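You operate a simulated robot arm through the tools that you are given. There is no shell and no other tool.

Carry out the task below with a simulated robot arm. There is one attempt and no reset: what you move stays moved.

## Task
Turn off the two rings left on and both oven knobs, then move the blue saucepan on to the trivet.
Fine: the other pans stay.

It is judged by the outcome, as a careful person would: the job done as asked, and still so three seconds after it is handed in. It fails if anything else is knocked over, pushed out of place, dropped, spilled or broken.

## Robot
A 5-joint arm with a two-finger parallel gripper, fixed in place. Base frame: the origin is on the floor under the middle of its stand, x ahead of it, y to its left, z up. Lengths are in m, angles in degrees, forces in N, time in s.
It reaches about 1.134 m from its shoulder. Its first joint turns from -149.0 to 149.0 degrees. Payload 1.57 kg.
The TCP is the grasp point between the finger pads, 0.03 m short of the fingertips. In the tool frame z runs along the fingers and y along their closing line. Largest opening 0.11 m; finger width 0.024, thickness 0.012; the body of the gripper, 0.048 by 0.112 m, starts 0.078 m behind the TCP.
Orientation is that of the tool frame in the base frame, as [roll, pitch, yaw] about the fixed x, y, z axes, in that order (R = Rz(yaw) Ry(pitch) Rx(roll)). With the fingers straight down and closing along the base's y, the tool's x points along the base's -x, its y along +y and its z along -z.

## Interface
- The arm moves only by the tool arm_command. Its argument "commands" is text: rows parted by semicolons, each of 7 numbers parted by spaces: the shift along the tool's x, y, z in m, then the turn, a rotation vector about the tool's x, y, z in rad, then the closure in counts, from 0 (fully open) to 255 (shut). In form: tx ty tz rx ry rz jaw; .... A call has 1 to 20 rows; each row shifts and turns the commanded pose from where the row before left it, along the tool's axes as they then stand. A row lasts 0.2 s, in which the tool goes at most 0.05 m and 8.6 degrees; a call with a longer step from one row to the next is refused whole, and so is a gripper value outside its range. Where a pose cannot be reached the arm comes as near as it can. A force on the tool above 40 N (or 10 N above the force at the start of the call, whichever is more), or a blocked arm, ends the call early, and 0.2 s more pass. The fingers move at their own pace (about 0.072 m/s each) and stop on an object; they squeeze with about 35 N. The grip force told is the motor's: it shows also when the fingers shut on nothing. Time passes only in rows, and 0.2 s behind the last, so rows that do not move let the fingers close. It gives the time, the measured TCP pose, the force on the tool (base axes), the opening and the grip force at its end, in the units of the frame above (readings bear some noise), with the torque about the TCP (base axes, N m) and any sound that the robot's microphone picked up.
- Cameras (640 x 400 px; columns grow to the right, rows downward): "scene" is fixed at [0.0484, 0.6489, 1.3255]; the picture's right is [-0.81, -0.59, 0.00], its down [-0.14, 0.19, -0.97] and it looks along [0.57, -0.78, -0.24] (base axes); focal length 362 px, centre (320, 200). "wrist" rides on the gripper at [0.07, 0.016, -0.141] in the tool frame; the picture's right is [-0.23, 0.97, 0.00], its down [-0.85, -0.20, -0.48] and it looks along [-0.47, -0.11, 0.88] (tool axes); focal length 222 px, centre (320, 200). There is no depth. A picture from a camera that has moved, and an enlarged one, comes with that camera's place and axes in the base frame and with its lens.
- snapshot(camera): a new picture of that camera. It takes no simulated time.
- move_column(by): slides the trunk up (or, below 0, down) by that many m; the arm rides with it, the base frame stays. It gives what a move gives, with no picture.
- inspect(camera, box): a new picture of the part [left, top, right, bottom] of that camera's present view, enlarged. It takes no simulated time.
- sign_off(): hands the job in; it is judged then, once.

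Nothing tells you positions but the pictures and the camera data. Unless the task says otherwise, let go and move clear before handing in.

The tools are called after "Emit:" by a JSON object that holds its "method" and its "body". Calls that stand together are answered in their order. arm_command: Moves the arm, as the interface text tells. Its arguments: {"type":"object","properties":{"commands":{"type":"string"}},"required":["commands"]} The other tools are called the same way: move_column (by) moves the trunk up or down; snapshot (camera) takes a picture; inspect (camera, box) takes an enlarged picture of a part of a camera's view; sign_off () hands the job in.

At the start:

```text
clock: 0.0
position: [0.5171, -0.3227, 1.1167]
orientation: [180.0, 0.0, -180.0]
contact_force: [-0.8, 0.4, -0.3]
wrist_torque: [-0.02, -0.02, -0.02]
gripper_width: 0.1102
grip_force: 0.1
trunk travel left (down, up): [-0.85, 0.12]
```

scene: 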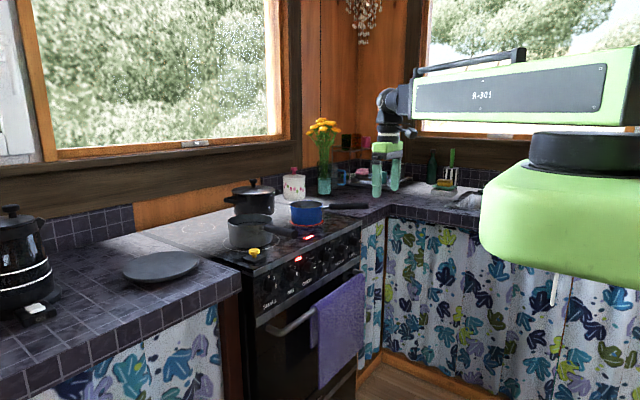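
wrist: 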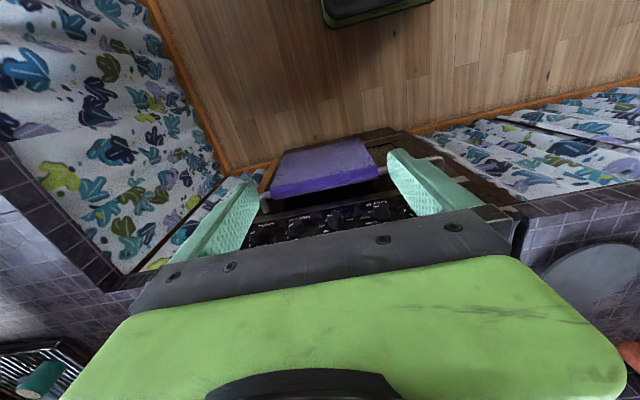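

I see a stove with knobs on its front, a blue saucepan on a back-right ring, other pans and a dark grey plate-like thing (possibly the trivet) on the left counter. I'll look closer before moving anything.

Emit:
{"method": "inspect", "body": {"camera": "scene", "box": [220, 170, 400, 290]}}

Emit:
{"method": "inspect", "body": {"camera": "scene", "box": [240, 220, 370, 310]}}

Emit:
{"method": "inspect", "body": {"camera": "scene", "box": [0, 190, 250, 350]}}

Emit:
{"method": "inspect", "body": {"camera": "wrist", "box": [220, 130, 540, 290]}}

```text
3.33 times, centred on (310, 230) of scene
camera zoom: at [0.0484, 0.6489, 1.3255], right [-0.81, -0.59, 0.0], down [-0.14, 0.19, -0.97], along [0.57, -0.78, -0.24], focal length 1207 px, centre (353, 100)
```

zoom: 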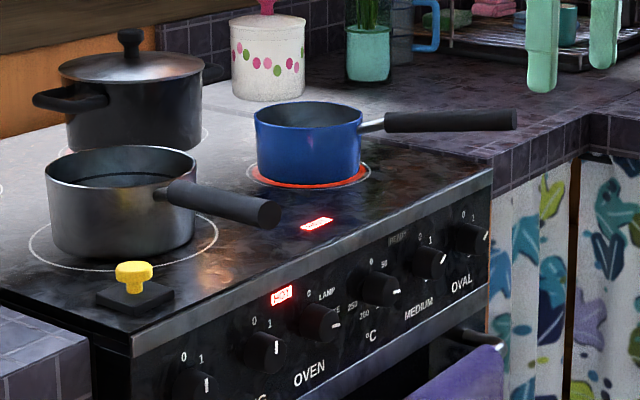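

```text
4.44 times, centred on (305, 265) of scene
camera zoom: at [0.0484, 0.6489, 1.3255], right [-0.81, -0.59, 0.0], down [-0.14, 0.19, -0.97], along [0.57, -0.78, -0.24], focal length 1609 px, centre (387, -89)
```

zoom: 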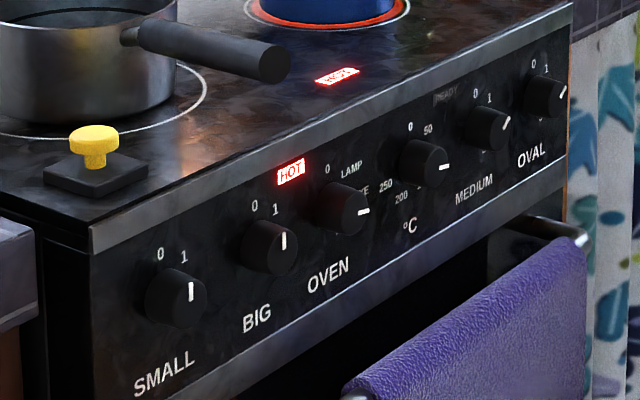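

```text
2.50 times, centred on (125, 270) of scene
camera zoom: at [0.0484, 0.6489, 1.3255], right [-0.81, -0.59, 0.0], down [-0.14, 0.19, -0.97], along [0.57, -0.78, -0.24], focal length 905 px, centre (808, 25)
```

zoom: 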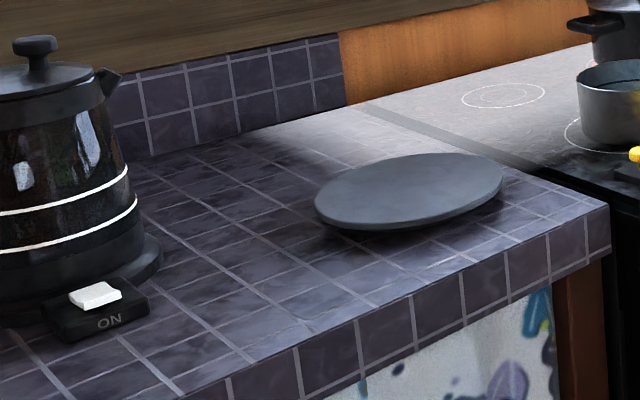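

```text
2.00 times, centred on (380, 210) of wrist
camera zoom: at [0.4467, -0.306, 1.2591], right [0.23, 0.97, 0.0], down [0.85, -0.2, 0.48], along [0.47, -0.11, -0.88], focal length 444 px, centre (200, 180)
```

zoom: 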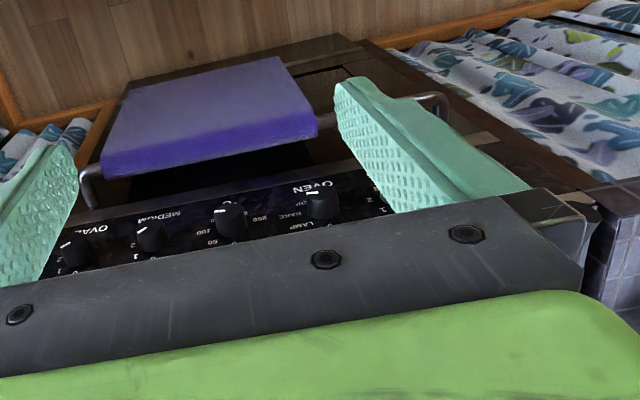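

Emit:
{"method": "inspect", "body": {"camera": "scene", "box": [260, 260, 320, 300]}}

Emit:
{"method": "inspect", "body": {"camera": "scene", "box": [310, 225, 370, 265]}}

Emit:
{"method": "inspect", "body": {"camera": "wrist", "box": [240, 190, 320, 250]}}

Emit:
{"method": "inspect", "body": {"camera": "wrist", "box": [310, 190, 420, 250]}}

Emit:
{"method": "inspect", "body": {"camera": "scene", "box": [320, 20, 640, 220]}}

```text
10.00 times, centred on (290, 280) of scene
camera zoom: at [0.0484, 0.6489, 1.3255], right [-0.81, -0.59, 0.0], down [-0.14, 0.19, -0.97], along [0.57, -0.78, -0.24], focal length 3620 px, centre (620, -600)
```

zoom: 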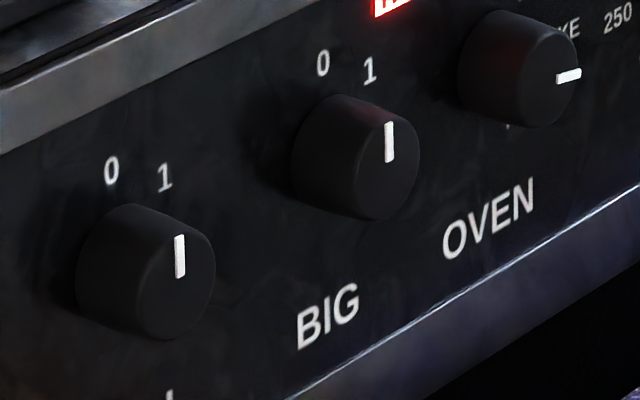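

```text
10.00 times, centred on (340, 245) of scene
camera zoom: at [0.0484, 0.6489, 1.3255], right [-0.81, -0.59, 0.0], down [-0.14, 0.19, -0.97], along [0.57, -0.78, -0.24], focal length 3620 px, centre (120, -250)
```

zoom: 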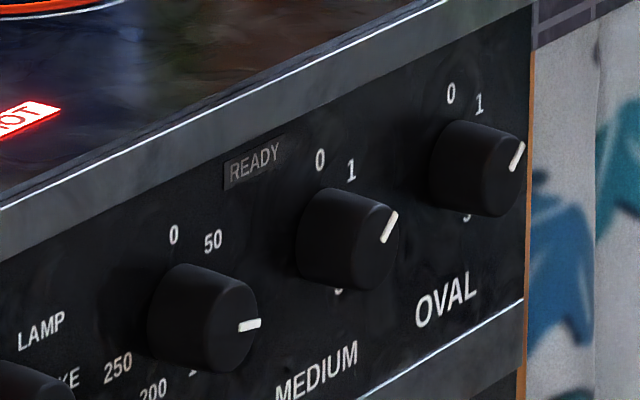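

```text
6.67 times, centred on (280, 220) of wrist
camera zoom: at [0.4467, -0.306, 1.2591], right [0.23, 0.97, 0.0], down [0.85, -0.2, 0.48], along [0.47, -0.11, -0.88], focal length 1481 px, centre (587, 67)
```

zoom: 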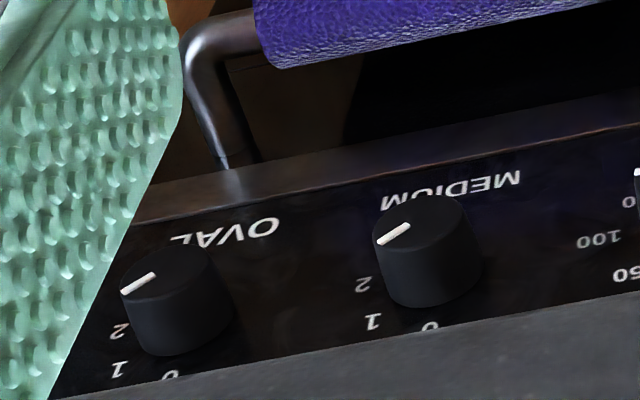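

```text
5.82 times, centred on (365, 220) of wrist
camera zoom: at [0.4467, -0.306, 1.2591], right [0.23, 0.97, 0.0], down [0.85, -0.2, 0.48], along [0.47, -0.11, -0.88], focal length 1292 px, centre (58, 84)
```

zoom: 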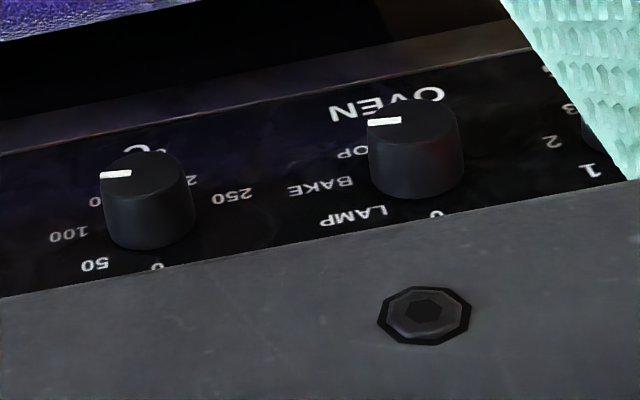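

```text
2.00 times, centred on (480, 120) of scene
camera zoom: at [0.0484, 0.6489, 1.3255], right [-0.81, -0.59, 0.0], down [-0.14, 0.19, -0.97], along [0.57, -0.78, -0.24], focal length 724 px, centre (0, 360)
```

zoom: 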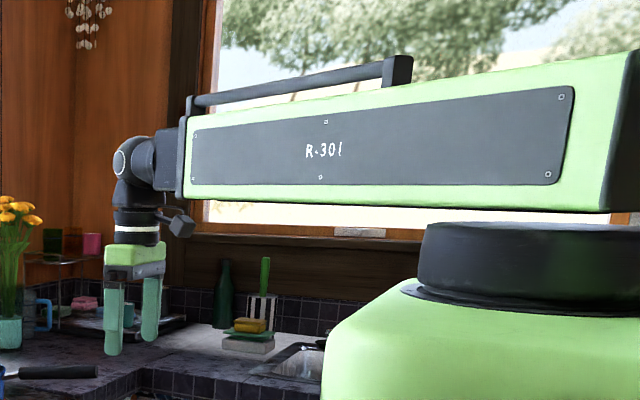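

The ring knobs MEDIUM and OVAL and both oven knobs appear turned clockwise off the "0" at top, while SMALL and BIG look to be at 0. They sit at roughly x≈0.73, z≈0.83 on the stove's front. I'll test how the arm pitches the tool in free space before going there.

Emit:
{"method": "arm_command", "body": {"commands": "0 0 0 0 -0.14 0 0; 0 0 0 0 -0.14 0 0; 0 0 0 0 -0.14 0 0; 0 0 0 0 -0.14 0 0"}}

Emit:
{"method": "snapshot", "body": {"camera": "scene"}}

Emit:
{"method": "snapshot", "body": {"camera": "wrist"}}

```text
clock: 1.0
position: [0.5575, -0.3591, 1.1527]
orientation: [180.0, 32.1, -180.0]
contact_force: [1.0, 0.4, -0.4]
wrist_torque: [-0.05, 0.03, -0.01]
gripper_width: 0.1099
grip_force: 0.0
out of reach, approached as far as the arm can: row 2, 3, 4
trunk travel left (down, up): [-0.85, 0.12]
```

```text
taken
```

scene: 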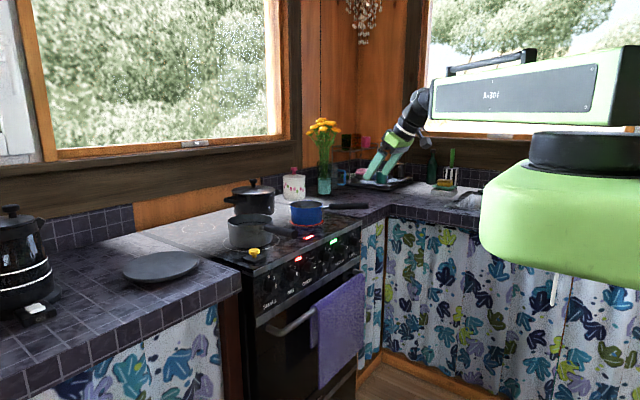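

```text
taken
camera wrist: at [0.4232, -0.3428, 1.2368], right [0.19, 0.97, 0.12], down [0.47, -0.2, 0.86], along [0.86, -0.11, -0.5], focal length 222 px, centre (320, 200)
```

wrist: 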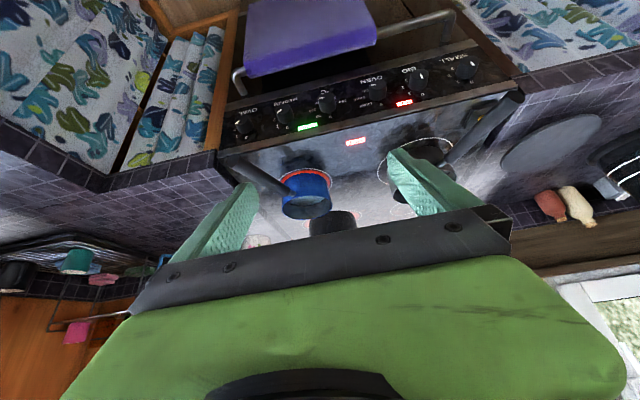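

The tool's pitch and yaw come out freely, but the height is set by the trunk and the boom has a shortest length. From here all six knobs are in view, so I'll take enlarged looks to read them and measure.

Emit:
{"method": "inspect", "body": {"camera": "wrist", "box": [220, 50, 380, 150]}}

Emit:
{"method": "inspect", "body": {"camera": "wrist", "box": [360, 50, 520, 150]}}

Emit:
{"method": "inspect", "body": {"camera": "wrist", "box": [220, 110, 476, 270]}}

Emit:
{"method": "inspect", "body": {"camera": "wrist", "box": [440, 80, 640, 280]}}

Emit:
{"method": "inspect", "body": {"camera": "scene", "box": [240, 220, 370, 310]}}

```text
4.00 times, centred on (300, 100) of wrist
camera zoom: at [0.4232, -0.3428, 1.2368], right [0.19, 0.97, 0.12], down [0.47, -0.2, 0.86], along [0.86, -0.11, -0.5], focal length 888 px, centre (400, 600)
```

zoom: 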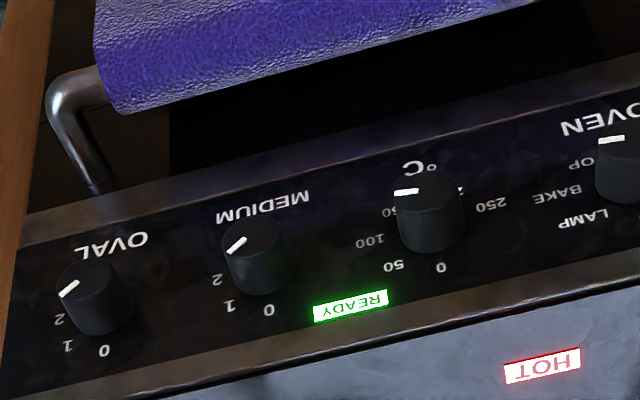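

```text
4.00 times, centred on (440, 100) of wrist
camera zoom: at [0.4232, -0.3428, 1.2368], right [0.19, 0.97, 0.12], down [0.47, -0.2, 0.86], along [0.86, -0.11, -0.5], focal length 888 px, centre (-160, 600)
```

zoom: 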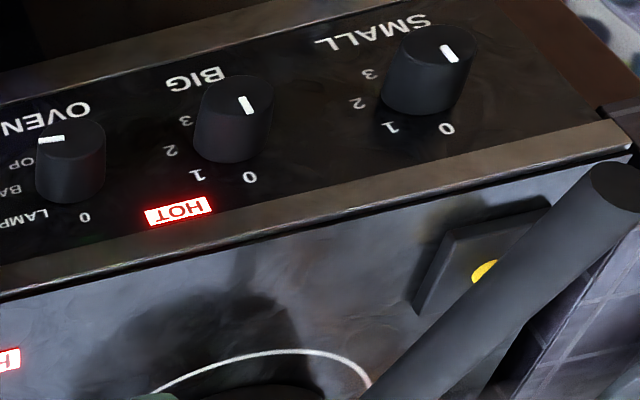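

```text
2.50 times, centred on (348, 190) of wrist
camera zoom: at [0.4232, -0.3428, 1.2368], right [0.19, 0.97, 0.12], down [0.47, -0.2, 0.86], along [0.86, -0.11, -0.5], focal length 555 px, centre (250, 225)
```

zoom: 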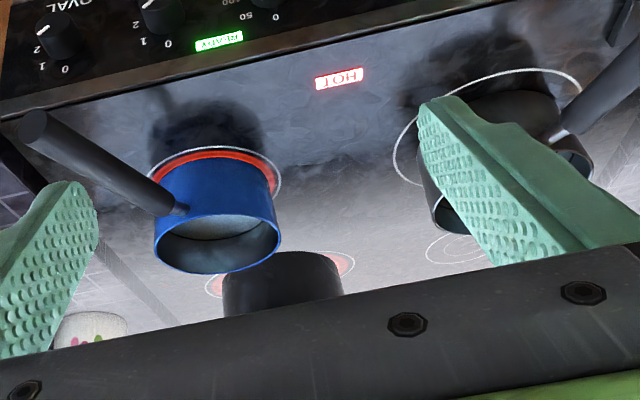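

```text
2.00 times, centred on (540, 180) of wrist
camera zoom: at [0.4232, -0.3428, 1.2368], right [0.19, 0.97, 0.12], down [0.47, -0.2, 0.86], along [0.86, -0.11, -0.5], focal length 444 px, centre (-120, 240)
```

zoom: 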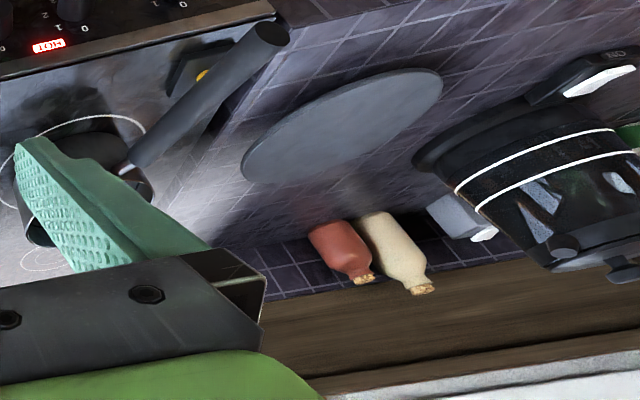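

```text
4.44 times, centred on (305, 265) of scene
camera zoom: at [0.0484, 0.6489, 1.3255], right [-0.81, -0.59, 0.0], down [-0.14, 0.19, -0.97], along [0.57, -0.78, -0.24], focal length 1609 px, centre (387, -89)
```

zoom: 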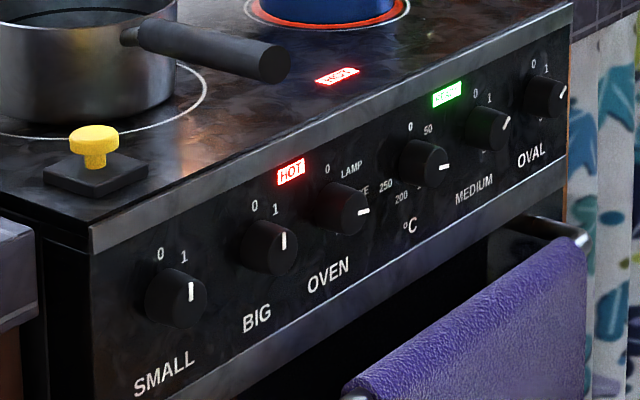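

The MEDIUM and OVAL rings are on (both at "1"), OVEN and °C both sit about two steps past 0, and the dark disc on the left counter, near (0.93, 0.17), is the trivet. Next I'll bring the tool horizontal, up high in front of the stove, before lowering the trunk.

Emit:
{"method": "arm_command", "body": {"commands": "0 0 0 0 -0.1263 0 0; 0 0 0 0 -0.1263 0 0; 0 0 0 0 -0.1263 0 0; 0 0 0 0 -0.1263 0 0; 0 0 0 0 -0.1263 0 0; 0 0 0 0 -0.1263 0 0; 0 0 0 0 -0.1263 0 0; 0 0 0 0 -0.1263 0 0; -0.0392 -0.0212 0.0138 0 0 0 0; -0.0392 -0.0212 0.0138 0 0 0 0; -0.0392 -0.0212 0.0138 0 0 0 0; -0.0392 -0.0212 0.0138 0 0 0 0; -0.0392 -0.0212 0.0138 0 0 0 0; -0.0392 -0.0212 0.0138 0 0 0 0"}}

Emit:
{"method": "snapshot", "body": {"camera": "scene"}}

Emit:
{"method": "snapshot", "body": {"camera": "wrist"}}

```text
clock: 4.0
position: [0.6917, -0.5415, 1.3561]
orientation: [-4.2, 89.7, -4.2]
contact_force: [-0.3, 0.0, -0.2]
wrist_torque: [-0.05, 0.02, 0.04]
gripper_width: 0.1099
grip_force: 0.1
out of reach, approached as far as the arm can: row 1, 2, 3, 4, 5, 6, 7, 8, 9, 10, 11, 12, 13, 14
trunk travel left (down, up): [-0.85, 0.12]
```

```text
taken
```

scene: 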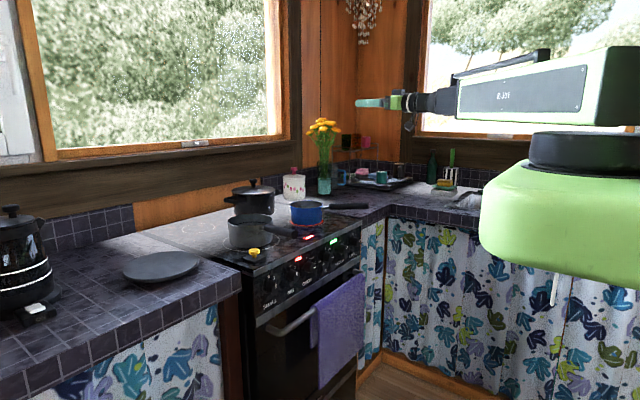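

```text
taken
camera wrist: at [0.5511, -0.5245, 1.2862], right [0.0, 0.97, 0.23], down [-0.48, -0.2, 0.85], along [0.88, -0.11, 0.47], focal length 222 px, centre (320, 200)
```

wrist: 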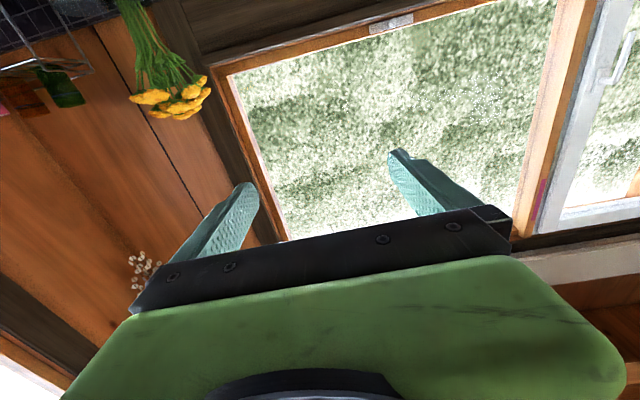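

The tool is now horizontal and pointing at the window side, at (0.69, -0.54, 1.356). I'll back it off to about x=0.58 so it clears the pan handles, then lower the trunk to just above knob height.

Emit:
{"method": "arm_command", "body": {"commands": "0 0.0204 -0.028 0 -0.00125 0 130; 0 0.0204 -0.028 0 -0.00125 0 130; 0 0.0204 -0.028 0 -0.00125 0 130; 0 0.0204 -0.028 0 -0.00125 0 130"}}

Emit:
{"method": "move_column", "body": {"by": -0.2}}

Emit:
{"method": "snapshot", "body": {"camera": "wrist"}}

Emit:
{"method": "snapshot", "body": {"camera": "scene"}}

```text
clock: 5.0
position: [0.5778, -0.4583, 1.3565]
orientation: [-17.7, 89.8, -17.7]
contact_force: [0.2, 0.7, -0.2]
wrist_torque: [0.02, 0.02, -0.01]
gripper_width: 0.0538
grip_force: 0.0
trunk travel left (down, up): [-0.85, 0.12]
```

```text
clock: 7.2
position: [0.5774, -0.459, 1.1555]
orientation: [-14.4, 90.0, -14.5]
contact_force: [-0.1, 0.6, -0.1]
wrist_torque: [0.0, 0.02, 0.03]
gripper_width: 0.0541
grip_force: 0.0
trunk travel left (down, up): [-0.65, 0.32]
```

```text
taken
camera wrist: at [0.4366, -0.4425, 1.0862], right [0.0, 0.97, 0.23], down [-0.48, -0.2, 0.85], along [0.88, -0.11, 0.47], focal length 222 px, centre (320, 200)
```

wrist: 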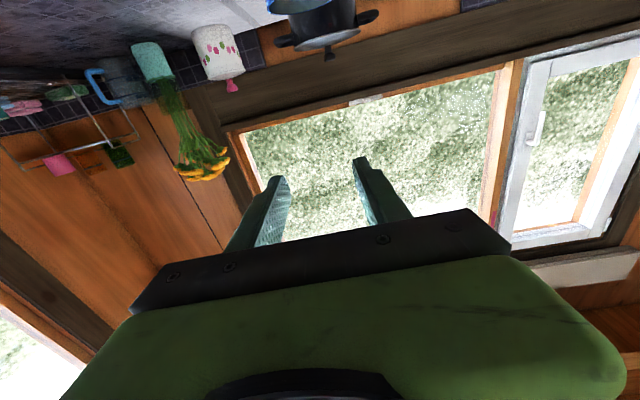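

```text
taken
```

scene: 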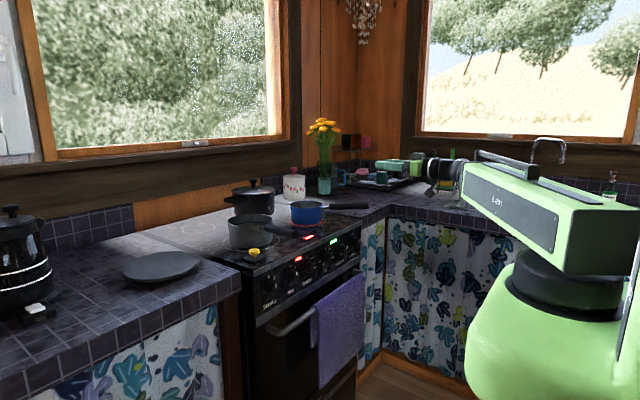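

The trunk lowers the arm straight down as expected, and the fingers are clear of the pan handles. I'll go down further and check before reaching knob height.

Emit:
{"method": "move_column", "body": {"by": -0.13}}

Emit:
{"method": "snapshot", "body": {"camera": "scene"}}

Emit:
{"method": "snapshot", "body": {"camera": "wrist"}}

```text
clock: 8.8
position: [0.5785, -0.4592, 1.0266]
orientation: [-13.8, 89.8, -13.9]
contact_force: [0.8, 0.4, 0.1]
wrist_torque: [0.02, -0.01, 0.01]
gripper_width: 0.0536
grip_force: 0.1
trunk travel left (down, up): [-0.52, 0.45]
```

```text
taken
```

scene: 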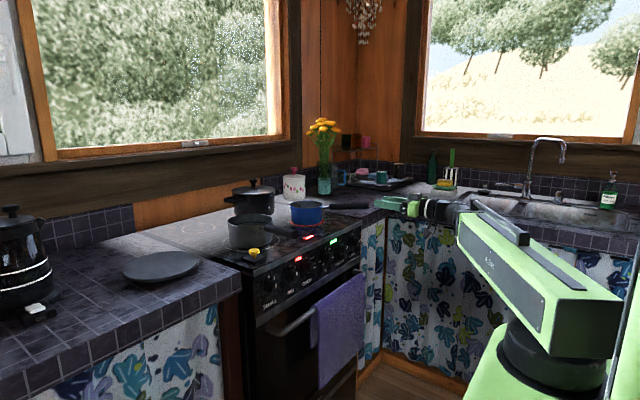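

```text
taken
camera wrist: at [0.4366, -0.4425, 0.9562], right [0.0, 0.97, 0.23], down [-0.48, -0.2, 0.85], along [0.88, -0.11, 0.47], focal length 222 px, centre (320, 200)
```

wrist: 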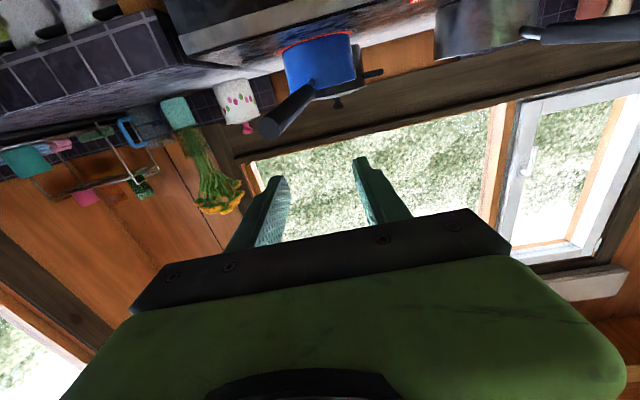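

The pan handle end shows about where I measured it (0.67, -0.50, 0.99), about 5 cm ahead of the fingertips, so lowering here is clear. I'll continue down to knob height.

Emit:
{"method": "move_column", "body": {"by": -0.2}}

Emit:
{"method": "snapshot", "body": {"camera": "wrist"}}

Emit:
{"method": "inspect", "body": {"camera": "wrist", "box": [200, 100, 360, 200]}}

Emit:
{"method": "snapshot", "body": {"camera": "scene"}}

```text
clock: 10.9
position: [0.5789, -0.4588, 0.8255]
orientation: [-14.8, 89.9, -14.8]
contact_force: [-0.6, 0.3, 0.3]
wrist_torque: [0.0, 0.02, -0.01]
gripper_width: 0.054
grip_force: 0.2
trunk travel left (down, up): [-0.32, 0.65]
```

```text
taken
camera wrist: at [0.4367, -0.4425, 0.7562], right [0.0, 0.97, 0.23], down [-0.48, -0.2, 0.85], along [0.88, -0.11, 0.47], focal length 222 px, centre (320, 200)
```

wrist: 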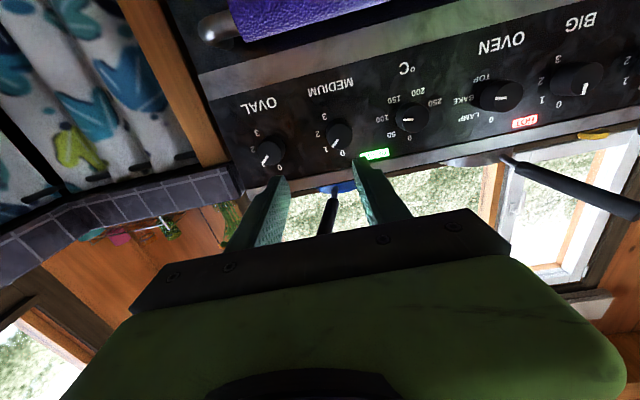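

```text
4.00 times, centred on (280, 150) of wrist
camera zoom: at [0.4367, -0.4425, 0.7562], right [0.0, 0.97, 0.23], down [-0.48, -0.2, 0.85], along [0.88, -0.11, 0.47], focal length 888 px, centre (480, 400)
```

zoom: 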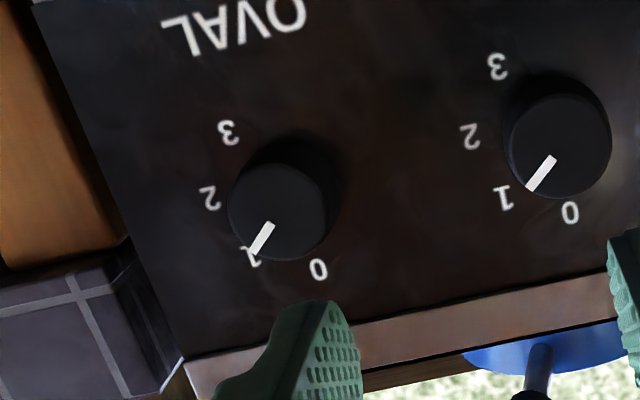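

```text
taken
```

scene: 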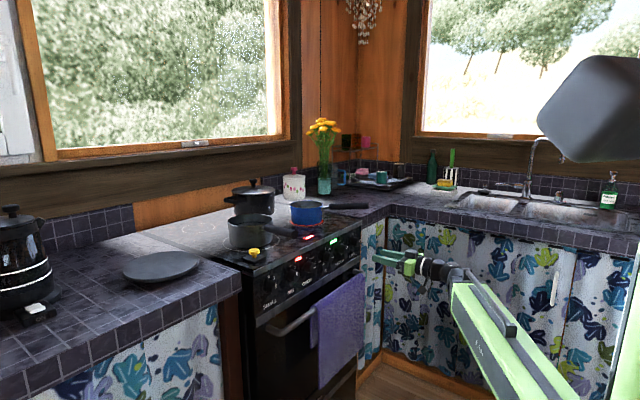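

Now I see the knobs well: faces near x≈0.72, z≈0.824, MEDIUM at y≈-0.433 and OVAL at y≈-0.527, both with markers at "1". I'll approach MEDIUM with the fingers open either side, stopping short to check the depth.

Emit:
{"method": "arm_command", "body": {"commands": "0.0015 0.0065 0.03 0 0 0 130; 0 0.0065 0.03 0 0 0 130; 0 0.0065 0.03 0 0 0 130; 0 0.0065 0.025 0 0 0 130"}}

Emit:
{"method": "snapshot", "body": {"camera": "wrist"}}

Emit:
{"method": "inspect", "body": {"camera": "wrist", "box": [240, 130, 400, 230]}}

Emit:
{"method": "inspect", "body": {"camera": "scene", "box": [310, 210, 430, 290]}}

```text
clock: 11.9
position: [0.6952, -0.4327, 0.8254]
orientation: [-161.9, 89.9, -161.8]
contact_force: [0.6, -0.1, 0.1]
wrist_torque: [0.03, -0.04, 0.01]
gripper_width: 0.0538
grip_force: 0.0
trunk travel left (down, up): [-0.32, 0.65]
```

```text
taken
camera wrist: at [0.5526, -0.4171, 0.7559], right [0.0, 0.97, 0.23], down [-0.48, -0.2, 0.86], along [0.88, -0.11, 0.47], focal length 222 px, centre (320, 200)
```

wrist: 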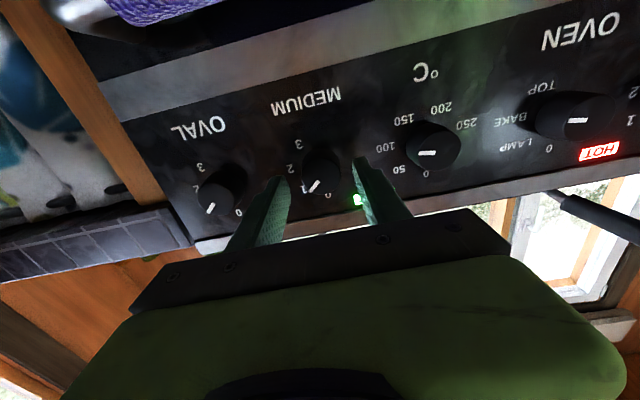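

```text
4.00 times, centred on (320, 180) of wrist
camera zoom: at [0.5526, -0.4171, 0.7559], right [0.0, 0.97, 0.23], down [-0.48, -0.2, 0.86], along [0.88, -0.11, 0.47], focal length 888 px, centre (320, 280)
```

zoom: 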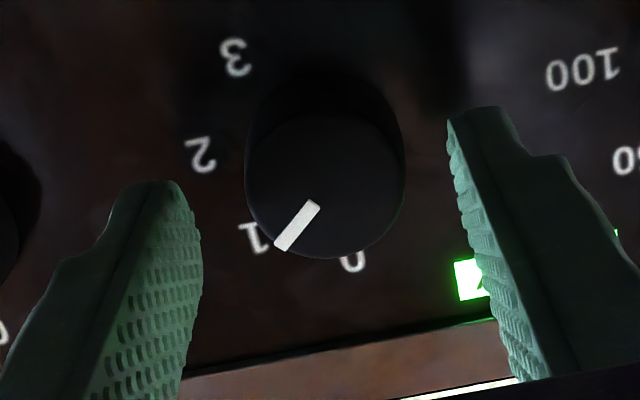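

```text
5.00 times, centred on (370, 250) of scene
camera zoom: at [0.0484, 0.6489, 1.3255], right [-0.81, -0.59, 0.0], down [-0.14, 0.19, -0.97], along [0.57, -0.78, -0.24], focal length 1810 px, centre (70, -50)
```

zoom: 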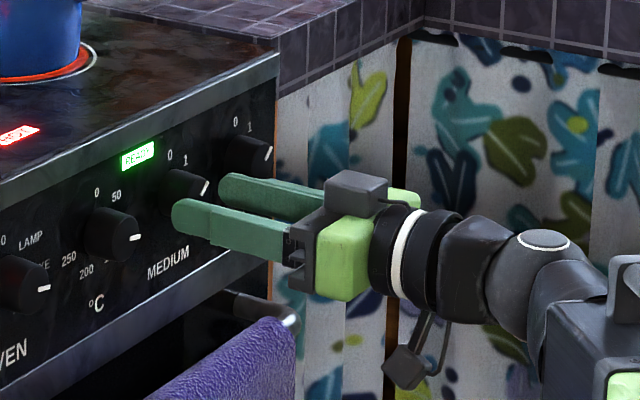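

The fingers straddle the MEDIUM knob and its face centre measures (0.72, -0.432, 0.824), in line with the tool. I'll edge forward about 1 cm, then close gently on it.

Emit:
{"method": "arm_command", "body": {"commands": "0.001 0 0.004 0 0 0 130; 0 0 0.004 0 0 0 130; 0 0 0.004 0 0 0 130"}}

Emit:
{"method": "inspect", "body": {"camera": "wrist", "box": [240, 130, 400, 230]}}

Emit:
{"method": "inspect", "body": {"camera": "scene", "box": [320, 230, 380, 270]}}

```text
clock: 12.7
position: [0.706, -0.4344, 0.8245]
orientation: [-168.5, 89.9, -168.6]
contact_force: [-0.1, 0.5, 0.0]
wrist_torque: [0.01, -0.02, 0.01]
gripper_width: 0.054
grip_force: 0.1
trunk travel left (down, up): [-0.32, 0.65]
```

```text
4.00 times, centred on (320, 180) of wrist
camera zoom: at [0.5635, -0.4172, 0.7558], right [0.0, 0.97, 0.23], down [-0.48, -0.2, 0.86], along [0.88, -0.11, 0.46], focal length 888 px, centre (320, 280)
```

zoom: 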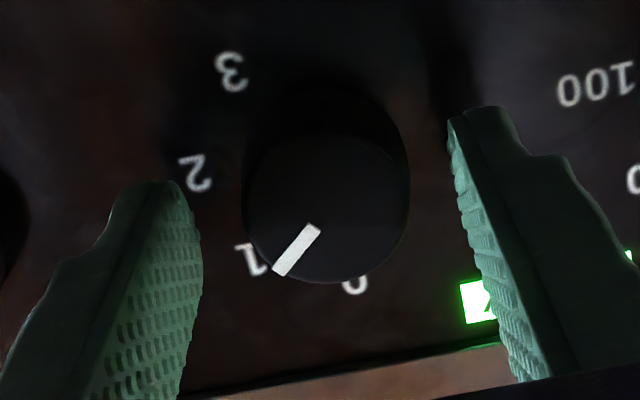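

```text
10.00 times, centred on (350, 250) of scene
camera zoom: at [0.0484, 0.6489, 1.3255], right [-0.81, -0.59, 0.0], down [-0.14, 0.19, -0.97], along [0.57, -0.78, -0.24], focal length 3620 px, centre (20, -300)
```

zoom: 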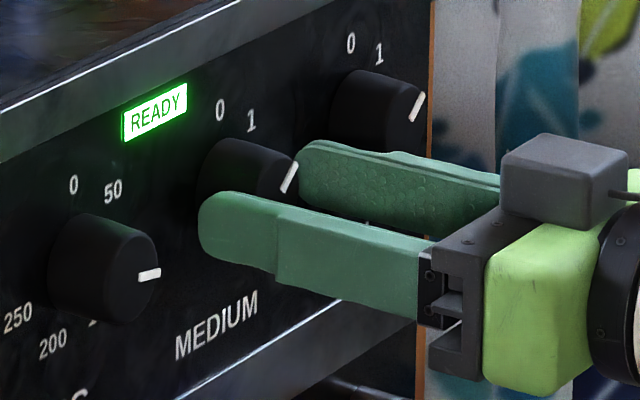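

The fingertips now overlap the knob by roughly 1.5 cm without touching the panel. I'll close on it.

Emit:
{"method": "arm_command", "body": {"commands": "0 0 0 0 0 0 200; 0 0 0 0 0 0 255; 0 0 0 0 0 0 255"}}

Emit:
{"method": "inspect", "body": {"camera": "wrist", "box": [240, 130, 400, 230]}}

```text
clock: 13.5
position: [0.7057, -0.433, 0.8239]
orientation: [-152.9, 89.9, -152.8]
contact_force: [-1.8, 7.9, -2.7]
wrist_torque: [0.02, 0.01, 0.28]
gripper_width: 0.0342
grip_force: 41.6
trunk travel left (down, up): [-0.32, 0.65]
```

```text
4.00 times, centred on (320, 180) of wrist
camera zoom: at [0.5635, -0.4165, 0.7559], right [0.0, 0.97, 0.23], down [-0.48, -0.2, 0.86], along [0.88, -0.11, 0.46], focal length 888 px, centre (320, 280)
```

zoom: 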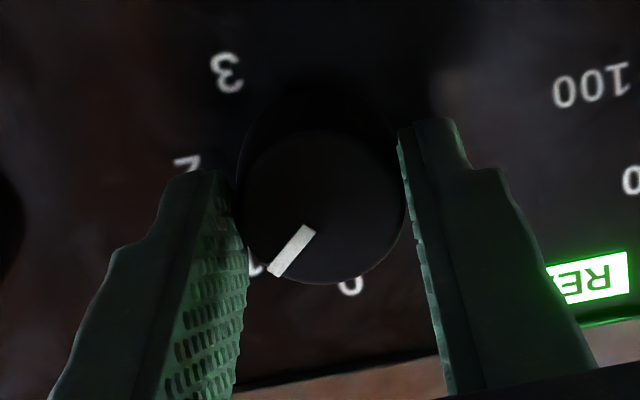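

I have the MEDIUM knob gripped at 0.034 m wide. I'll begin turning it counter-clockwise (as seen from the robot), in part, and check that it follows.

Emit:
{"method": "arm_command", "body": {"commands": "0 0.0007 0 0 0 -0.1 255; 0 0 0 0 0 -0.128 255; 0 0 0 0 0 -0.128 255"}}

Emit:
{"method": "inspect", "body": {"camera": "wrist", "box": [240, 130, 400, 230]}}

Emit:
{"method": "inspect", "body": {"camera": "scene", "box": [320, 230, 380, 270]}}

```text
clock: 14.3
position: [0.7055, -0.4332, 0.8249]
orientation: [-90.3, 69.4, -90.3]
contact_force: [1.3, 1.9, 0.1]
wrist_torque: [0.03, 0.04, 0.0]
gripper_width: 0.0338
grip_force: 41.2
trunk travel left (down, up): [-0.32, 0.65]
```

```text
4.00 times, centred on (320, 180) of wrist
camera zoom: at [0.5635, -0.4417, 0.7546], right [0.0, 0.99, -0.13], down [-0.48, 0.11, 0.87], along [0.88, 0.06, 0.47], focal length 888 px, centre (320, 280)
```

zoom: 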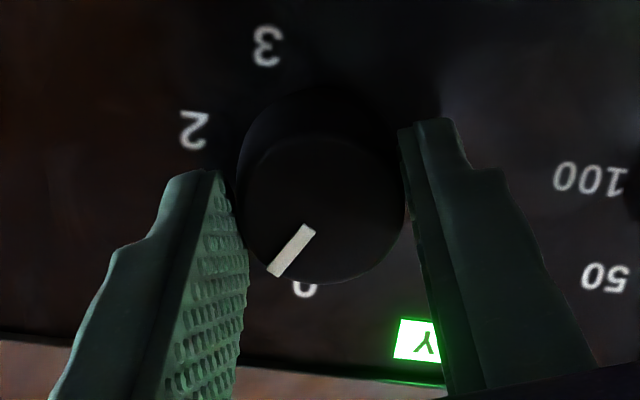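

```text
10.00 times, centred on (350, 250) of scene
camera zoom: at [0.0484, 0.6489, 1.3255], right [-0.81, -0.59, 0.0], down [-0.14, 0.19, -0.97], along [0.57, -0.78, -0.24], focal length 3620 px, centre (20, -300)
```

zoom: 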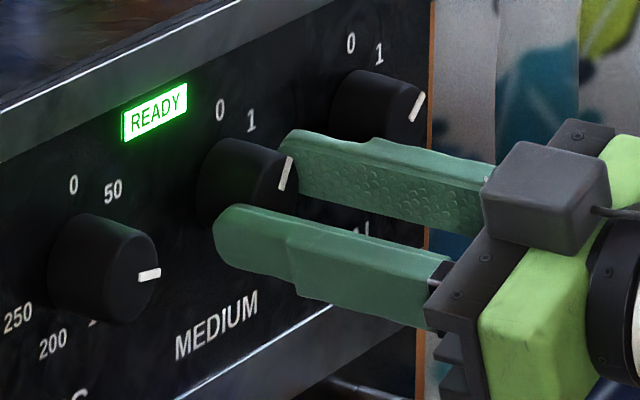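

The knob follows the gripper exactly (about 20° turned, marker rotating with the fingers). I'll turn the remaining ~31°.

Emit:
{"method": "arm_command", "body": {"commands": "0 0 0 0 0 -0.135 255; 0 0 0 0 0 -0.135 255; 0 0 0 0 0 -0.135 255; 0 0 0 0 0 -0.135 255"}}

Emit:
{"method": "inspect", "body": {"camera": "wrist", "box": [240, 130, 400, 230]}}

Emit:
{"method": "inspect", "body": {"camera": "scene", "box": [320, 230, 380, 270]}}

```text
clock: 15.3
position: [0.7054, -0.4327, 0.8243]
orientation: [-90.1, 38.6, -90.2]
contact_force: [7.3, -6.4, 5.0]
wrist_torque: [0.67, -0.17, -0.18]
gripper_width: 0.0343
grip_force: 41.5
trunk travel left (down, up): [-0.32, 0.65]
```

```text
4.00 times, centred on (320, 180) of wrist
camera zoom: at [0.5635, -0.4771, 0.7693], right [0.0, 0.79, -0.62], down [-0.48, 0.54, 0.69], along [0.88, 0.29, 0.37], focal length 888 px, centre (320, 280)
```

zoom: 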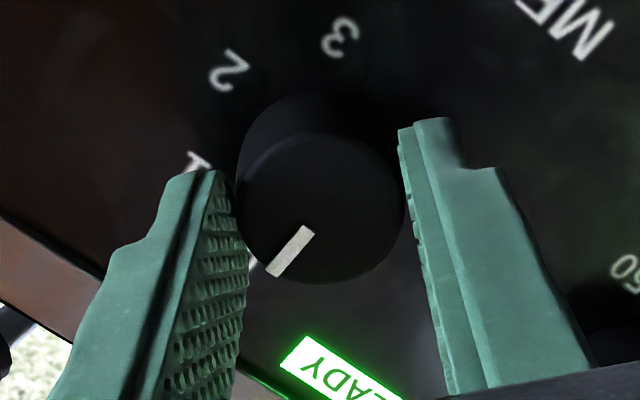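

```text
10.00 times, centred on (350, 250) of scene
camera zoom: at [0.0484, 0.6489, 1.3255], right [-0.81, -0.59, 0.0], down [-0.14, 0.19, -0.97], along [0.57, -0.78, -0.24], focal length 3620 px, centre (20, -300)
```

zoom: 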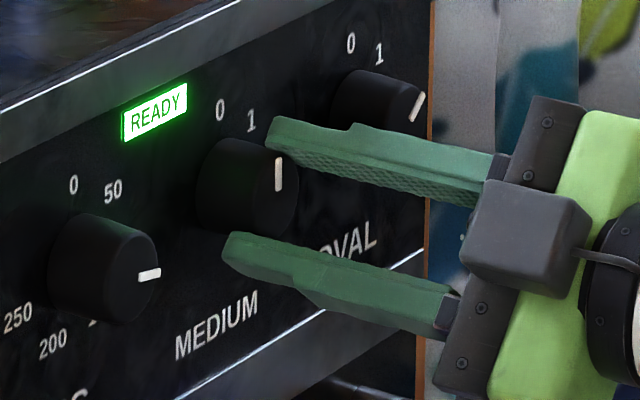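

The marker now stands straight up under "0" and there's resisting torque as if it reached its stop. I'll open, back off, and check the ring glow.

Emit:
{"method": "arm_command", "body": {"commands": "0 0 0 0 0 0 130; 0 0 0 0 0 0 130; 0 0 -0.025 0 0 0 130; 0 0 -0.025 0 0 0 130"}}

Emit:
{"method": "snapshot", "body": {"camera": "wrist"}}

Emit:
{"method": "inspect", "body": {"camera": "scene", "box": [220, 170, 400, 290]}}

Emit:
{"method": "inspect", "body": {"camera": "scene", "box": [320, 230, 380, 270]}}

```text
clock: 16.3
position: [0.656, -0.432, 0.8255]
orientation: [-89.9, 38.6, -89.9]
contact_force: [-0.3, 0.4, -0.7]
wrist_torque: [-0.01, -0.05, 0.02]
gripper_width: 0.0539
grip_force: 0.1
trunk travel left (down, up): [-0.32, 0.65]
```

```text
taken
camera wrist: at [0.5138, -0.4766, 0.7694], right [0.0, 0.79, -0.62], down [-0.48, 0.54, 0.69], along [0.88, 0.3, 0.38], focal length 222 px, centre (320, 200)
```

wrist: 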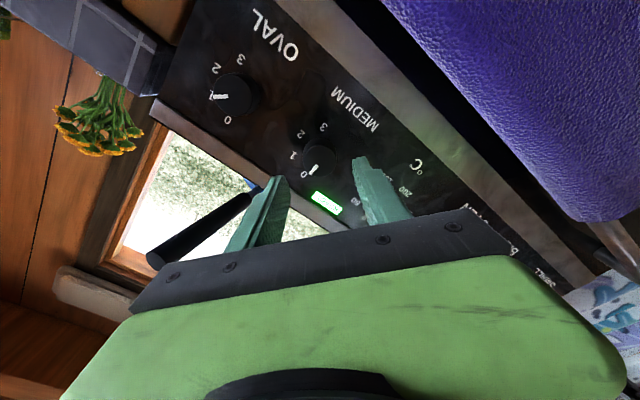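

```text
3.33 times, centred on (310, 230) of scene
camera zoom: at [0.0484, 0.6489, 1.3255], right [-0.81, -0.59, 0.0], down [-0.14, 0.19, -0.97], along [0.57, -0.78, -0.24], focal length 1207 px, centre (353, 100)
```

zoom: 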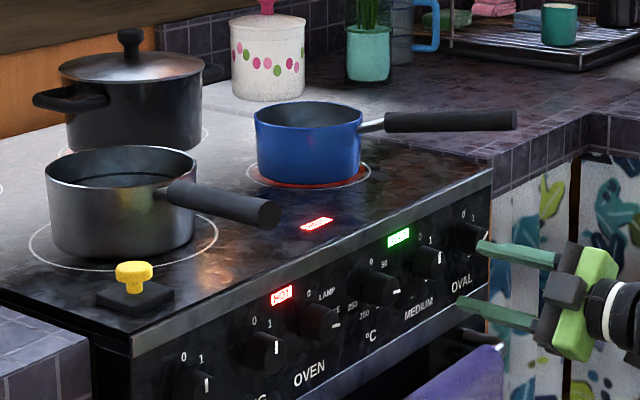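

```text
10.00 times, centred on (350, 250) of scene
camera zoom: at [0.0484, 0.6489, 1.3255], right [-0.81, -0.59, 0.0], down [-0.14, 0.19, -0.97], along [0.57, -0.78, -0.24], focal length 3620 px, centre (20, -300)
```

zoom: 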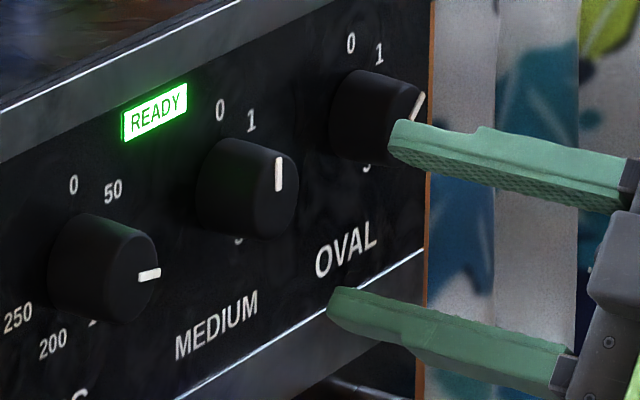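

MEDIUM is off and its ring is fading. Next I'll roll the gripper back level and line up with the OVAL knob at y≈-0.527.

Emit:
{"method": "arm_command", "body": {"commands": "0 0 0 0 0 0.1282 130; 0 0 0 0 0 0.1282 130; 0 0 0 0 0 0.1282 130; 0 0 0 0 0 0.1282 130; 0 0 0 0 0 0.1282 130; 0 0 0 0 0 0.1282 130; 0 0 0 0 0 0.1282 130; 0 -0.0316 0.0 0 0 0 130; 0 -0.0316 0.0 0 0 0 130; 0 -0.0316 0 0 0 0 130; 0.0005 0 0.02 0 0 0 130; 0.0005 0 0.019 0 0 0 130"}}

Emit:
{"method": "inspect", "body": {"camera": "wrist", "box": [240, 130, 400, 230]}}

Emit:
{"method": "inspect", "body": {"camera": "scene", "box": [310, 210, 430, 290]}}

```text
clock: 18.9
position: [0.6952, -0.5271, 0.8259]
orientation: [40.0, 89.8, 40.0]
contact_force: [0.1, 1.1, -0.4]
wrist_torque: [-0.02, 0.01, 0.02]
gripper_width: 0.0539
grip_force: 0.0
out of reach, approached as far as the arm can: row 11
trunk travel left (down, up): [-0.32, 0.65]
```

```text
4.00 times, centred on (320, 180) of wrist
camera zoom: at [0.5532, -0.5107, 0.7563], right [0.0, 0.97, 0.23], down [-0.48, -0.2, 0.85], along [0.88, -0.11, 0.47], focal length 888 px, centre (320, 280)
```

zoom: 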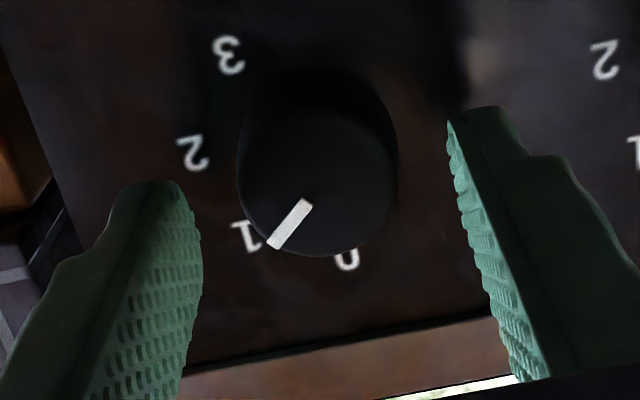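

```text
5.00 times, centred on (370, 250) of scene
camera zoom: at [0.0484, 0.6489, 1.3255], right [-0.81, -0.59, 0.0], down [-0.14, 0.19, -0.97], along [0.57, -0.78, -0.24], focal length 1810 px, centre (70, -50)
```

zoom: 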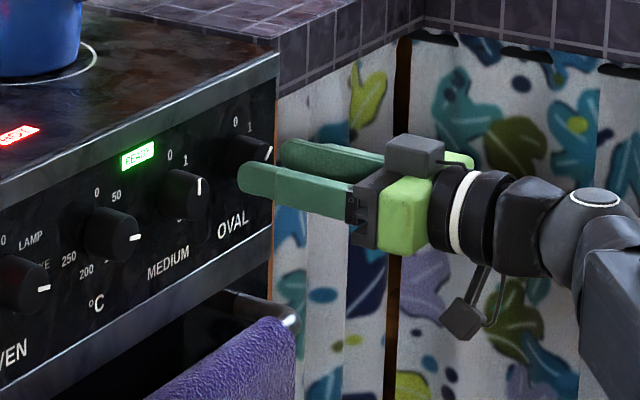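

The gripper straddles OVAL, with the knob centre at about (0.72, -0.527, 0.823); the MEDIUM ring has gone dark. I'll drop the trunk 2 mm, go in, and grip.

Emit:
{"method": "move_column", "body": {"by": -0.002}}

Emit:
{"method": "arm_command", "body": {"commands": "0 0 0.004 0 0 0 130; 0 0 0.004 0 0 0 130; 0 0 0.003 0 0 0 130; 0 0 0 0 0 0 200; 0 0 0 0 0 0 255; 0 0 0 0 0 0 255"}}

Emit:
{"method": "inspect", "body": {"camera": "wrist", "box": [240, 130, 400, 230]}}

```text
clock: 19.4
position: [0.6952, -0.5264, 0.8229]
orientation: [40.9, 89.8, 40.9]
contact_force: [0.2, 0.4, -0.6]
wrist_torque: [0.0, 0.03, 0.03]
gripper_width: 0.0539
grip_force: 0.0
trunk travel left (down, up): [-0.318, 0.652]
```

```text
clock: 20.8
position: [0.706, -0.526, 0.8237]
orientation: [46.1, 89.8, 45.9]
contact_force: [6.4, -10.9, 4.5]
wrist_torque: [0.0, -0.05, -0.35]
gripper_width: 0.034
grip_force: 41.7
trunk travel left (down, up): [-0.318, 0.652]
```

```text
4.00 times, centred on (320, 180) of wrist
camera zoom: at [0.5649, -0.5107, 0.7541], right [0.0, 0.97, 0.23], down [-0.48, -0.2, 0.85], along [0.88, -0.11, 0.47], focal length 888 px, centre (320, 280)
```

zoom: 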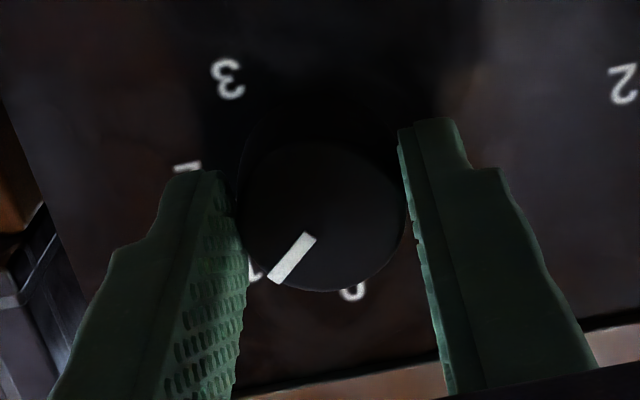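

OVAL is gripped. I'll turn it counter-clockwise by about 51°, with a 1 mm side correction.

Emit:
{"method": "arm_command", "body": {"commands": "0 -0.001 0 0 0 -0.1 255; 0 0 0 0 0 -0.132 255; 0 0 0 0 0 -0.133 255; 0 0 0 0 0 -0.133 255; 0 0 0 0 0 -0.133 255; 0 0 0 0 0 -0.133 255; 0 0 0 0 0 -0.133 255"}}

Emit:
{"method": "inspect", "body": {"camera": "wrist", "box": [240, 130, 400, 230]}}

Emit:
{"method": "inspect", "body": {"camera": "scene", "box": [320, 230, 380, 270]}}

```text
clock: 22.3
position: [0.7064, -0.528, 0.8237]
orientation: [-89.6, 45.9, -89.9]
contact_force: [5.6, -2.7, 5.0]
wrist_torque: [-0.02, 0.04, -0.09]
gripper_width: 0.0341
grip_force: 41.9
trunk travel left (down, up): [-0.318, 0.652]
stopped in row 7: the force on the tool passed its limit at 41 N (the readings are from after the stop); the commanded pose is now the measured one
```

```text
4.00 times, centred on (320, 180) of wrist
camera zoom: at [0.5648, -0.565, 0.7625], right [0.0, 0.86, -0.51], down [-0.48, 0.45, 0.75], along [0.88, 0.24, 0.41], focal length 888 px, centre (320, 280)
```

zoom: 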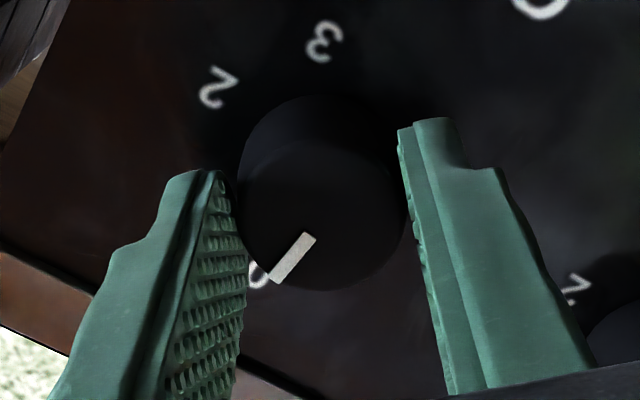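

```text
10.00 times, centred on (350, 250) of scene
camera zoom: at [0.0484, 0.6489, 1.3255], right [-0.81, -0.59, 0.0], down [-0.14, 0.19, -0.97], along [0.57, -0.78, -0.24], focal length 3620 px, centre (20, -300)
```

zoom: 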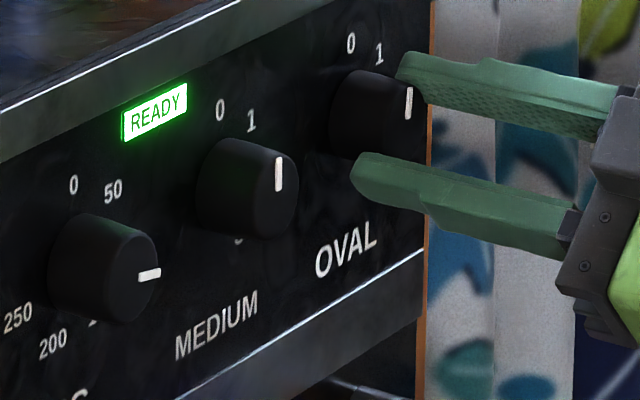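

The force limit stopped the turn at about 44°, with the marker close to upright. I'll release and back off to read the marker accurately.

Emit:
{"method": "arm_command", "body": {"commands": "0 0 0 0 0 0 130; 0 0 0 0 0 0 130; 0 0 -0.025 0 0 0 130; 0 0 -0.025 0 0 0 130; 0 0 0 0 0 0.1282 130; 0 0 0 0 0 0.1282 130; 0 0 0 0 0 0.1282 130; 0 0 0 0 0 0.1282 130; 0 0 0 0 0 0.1282 130; 0 0 0 0 0 0.1282 130"}}

Emit:
{"method": "snapshot", "body": {"camera": "wrist"}}

Emit:
{"method": "inspect", "body": {"camera": "wrist", "box": [280, 110, 440, 210]}}

Emit:
{"method": "inspect", "body": {"camera": "scene", "box": [335, 228, 365, 248]}}

Emit:
{"method": "inspect", "body": {"camera": "scene", "box": [260, 275, 290, 295]}}

```text
clock: 24.5
position: [0.6566, -0.5292, 0.8232]
orientation: [47.0, 89.7, 46.9]
contact_force: [-0.3, 0.3, 0.1]
wrist_torque: [-0.03, 0.0, 0.0]
gripper_width: 0.0539
grip_force: 0.1
trunk travel left (down, up): [-0.318, 0.652]
```

```text
taken
camera wrist: at [0.5144, -0.5118, 0.7543], right [0.0, 0.97, 0.23], down [-0.48, -0.2, 0.85], along [0.88, -0.11, 0.47], focal length 222 px, centre (320, 200)
```

wrist: 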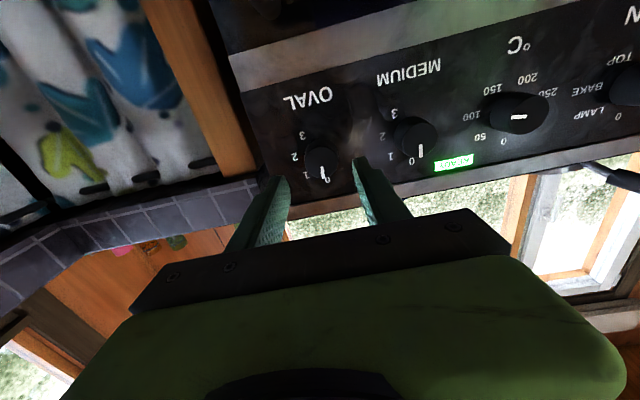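

```text
4.00 times, centred on (360, 160) of wrist
camera zoom: at [0.5144, -0.5118, 0.7543], right [0.0, 0.97, 0.23], down [-0.48, -0.2, 0.85], along [0.88, -0.11, 0.47], focal length 888 px, centre (160, 360)
```

zoom: 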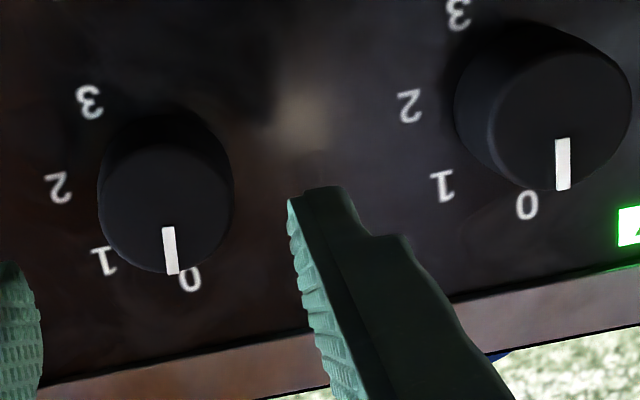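

```text
16.00 times, centred on (350, 238) of scene
camera zoom: at [0.0484, 0.6489, 1.3255], right [-0.81, -0.59, 0.0], down [-0.14, 0.19, -0.97], along [0.57, -0.78, -0.24], focal length 5792 px, centre (-160, -408)
```

zoom: 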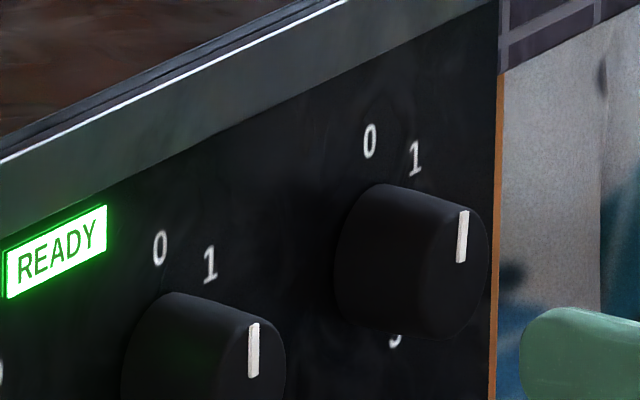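

```text
16.00 times, centred on (275, 285) of scene
camera zoom: at [0.0484, 0.6489, 1.3255], right [-0.81, -0.59, 0.0], down [-0.14, 0.19, -0.97], along [0.57, -0.78, -0.24], focal length 5792 px, centre (1040, -1160)
```

zoom: 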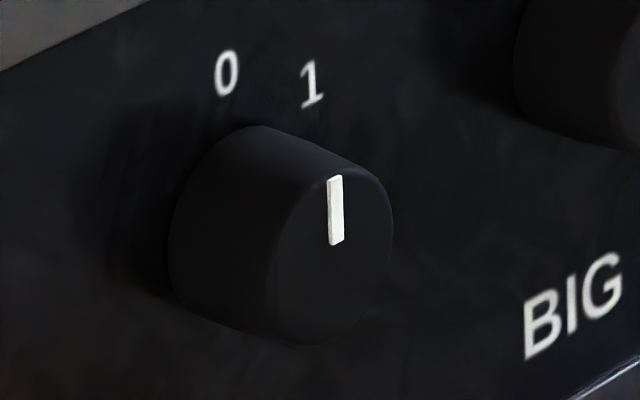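

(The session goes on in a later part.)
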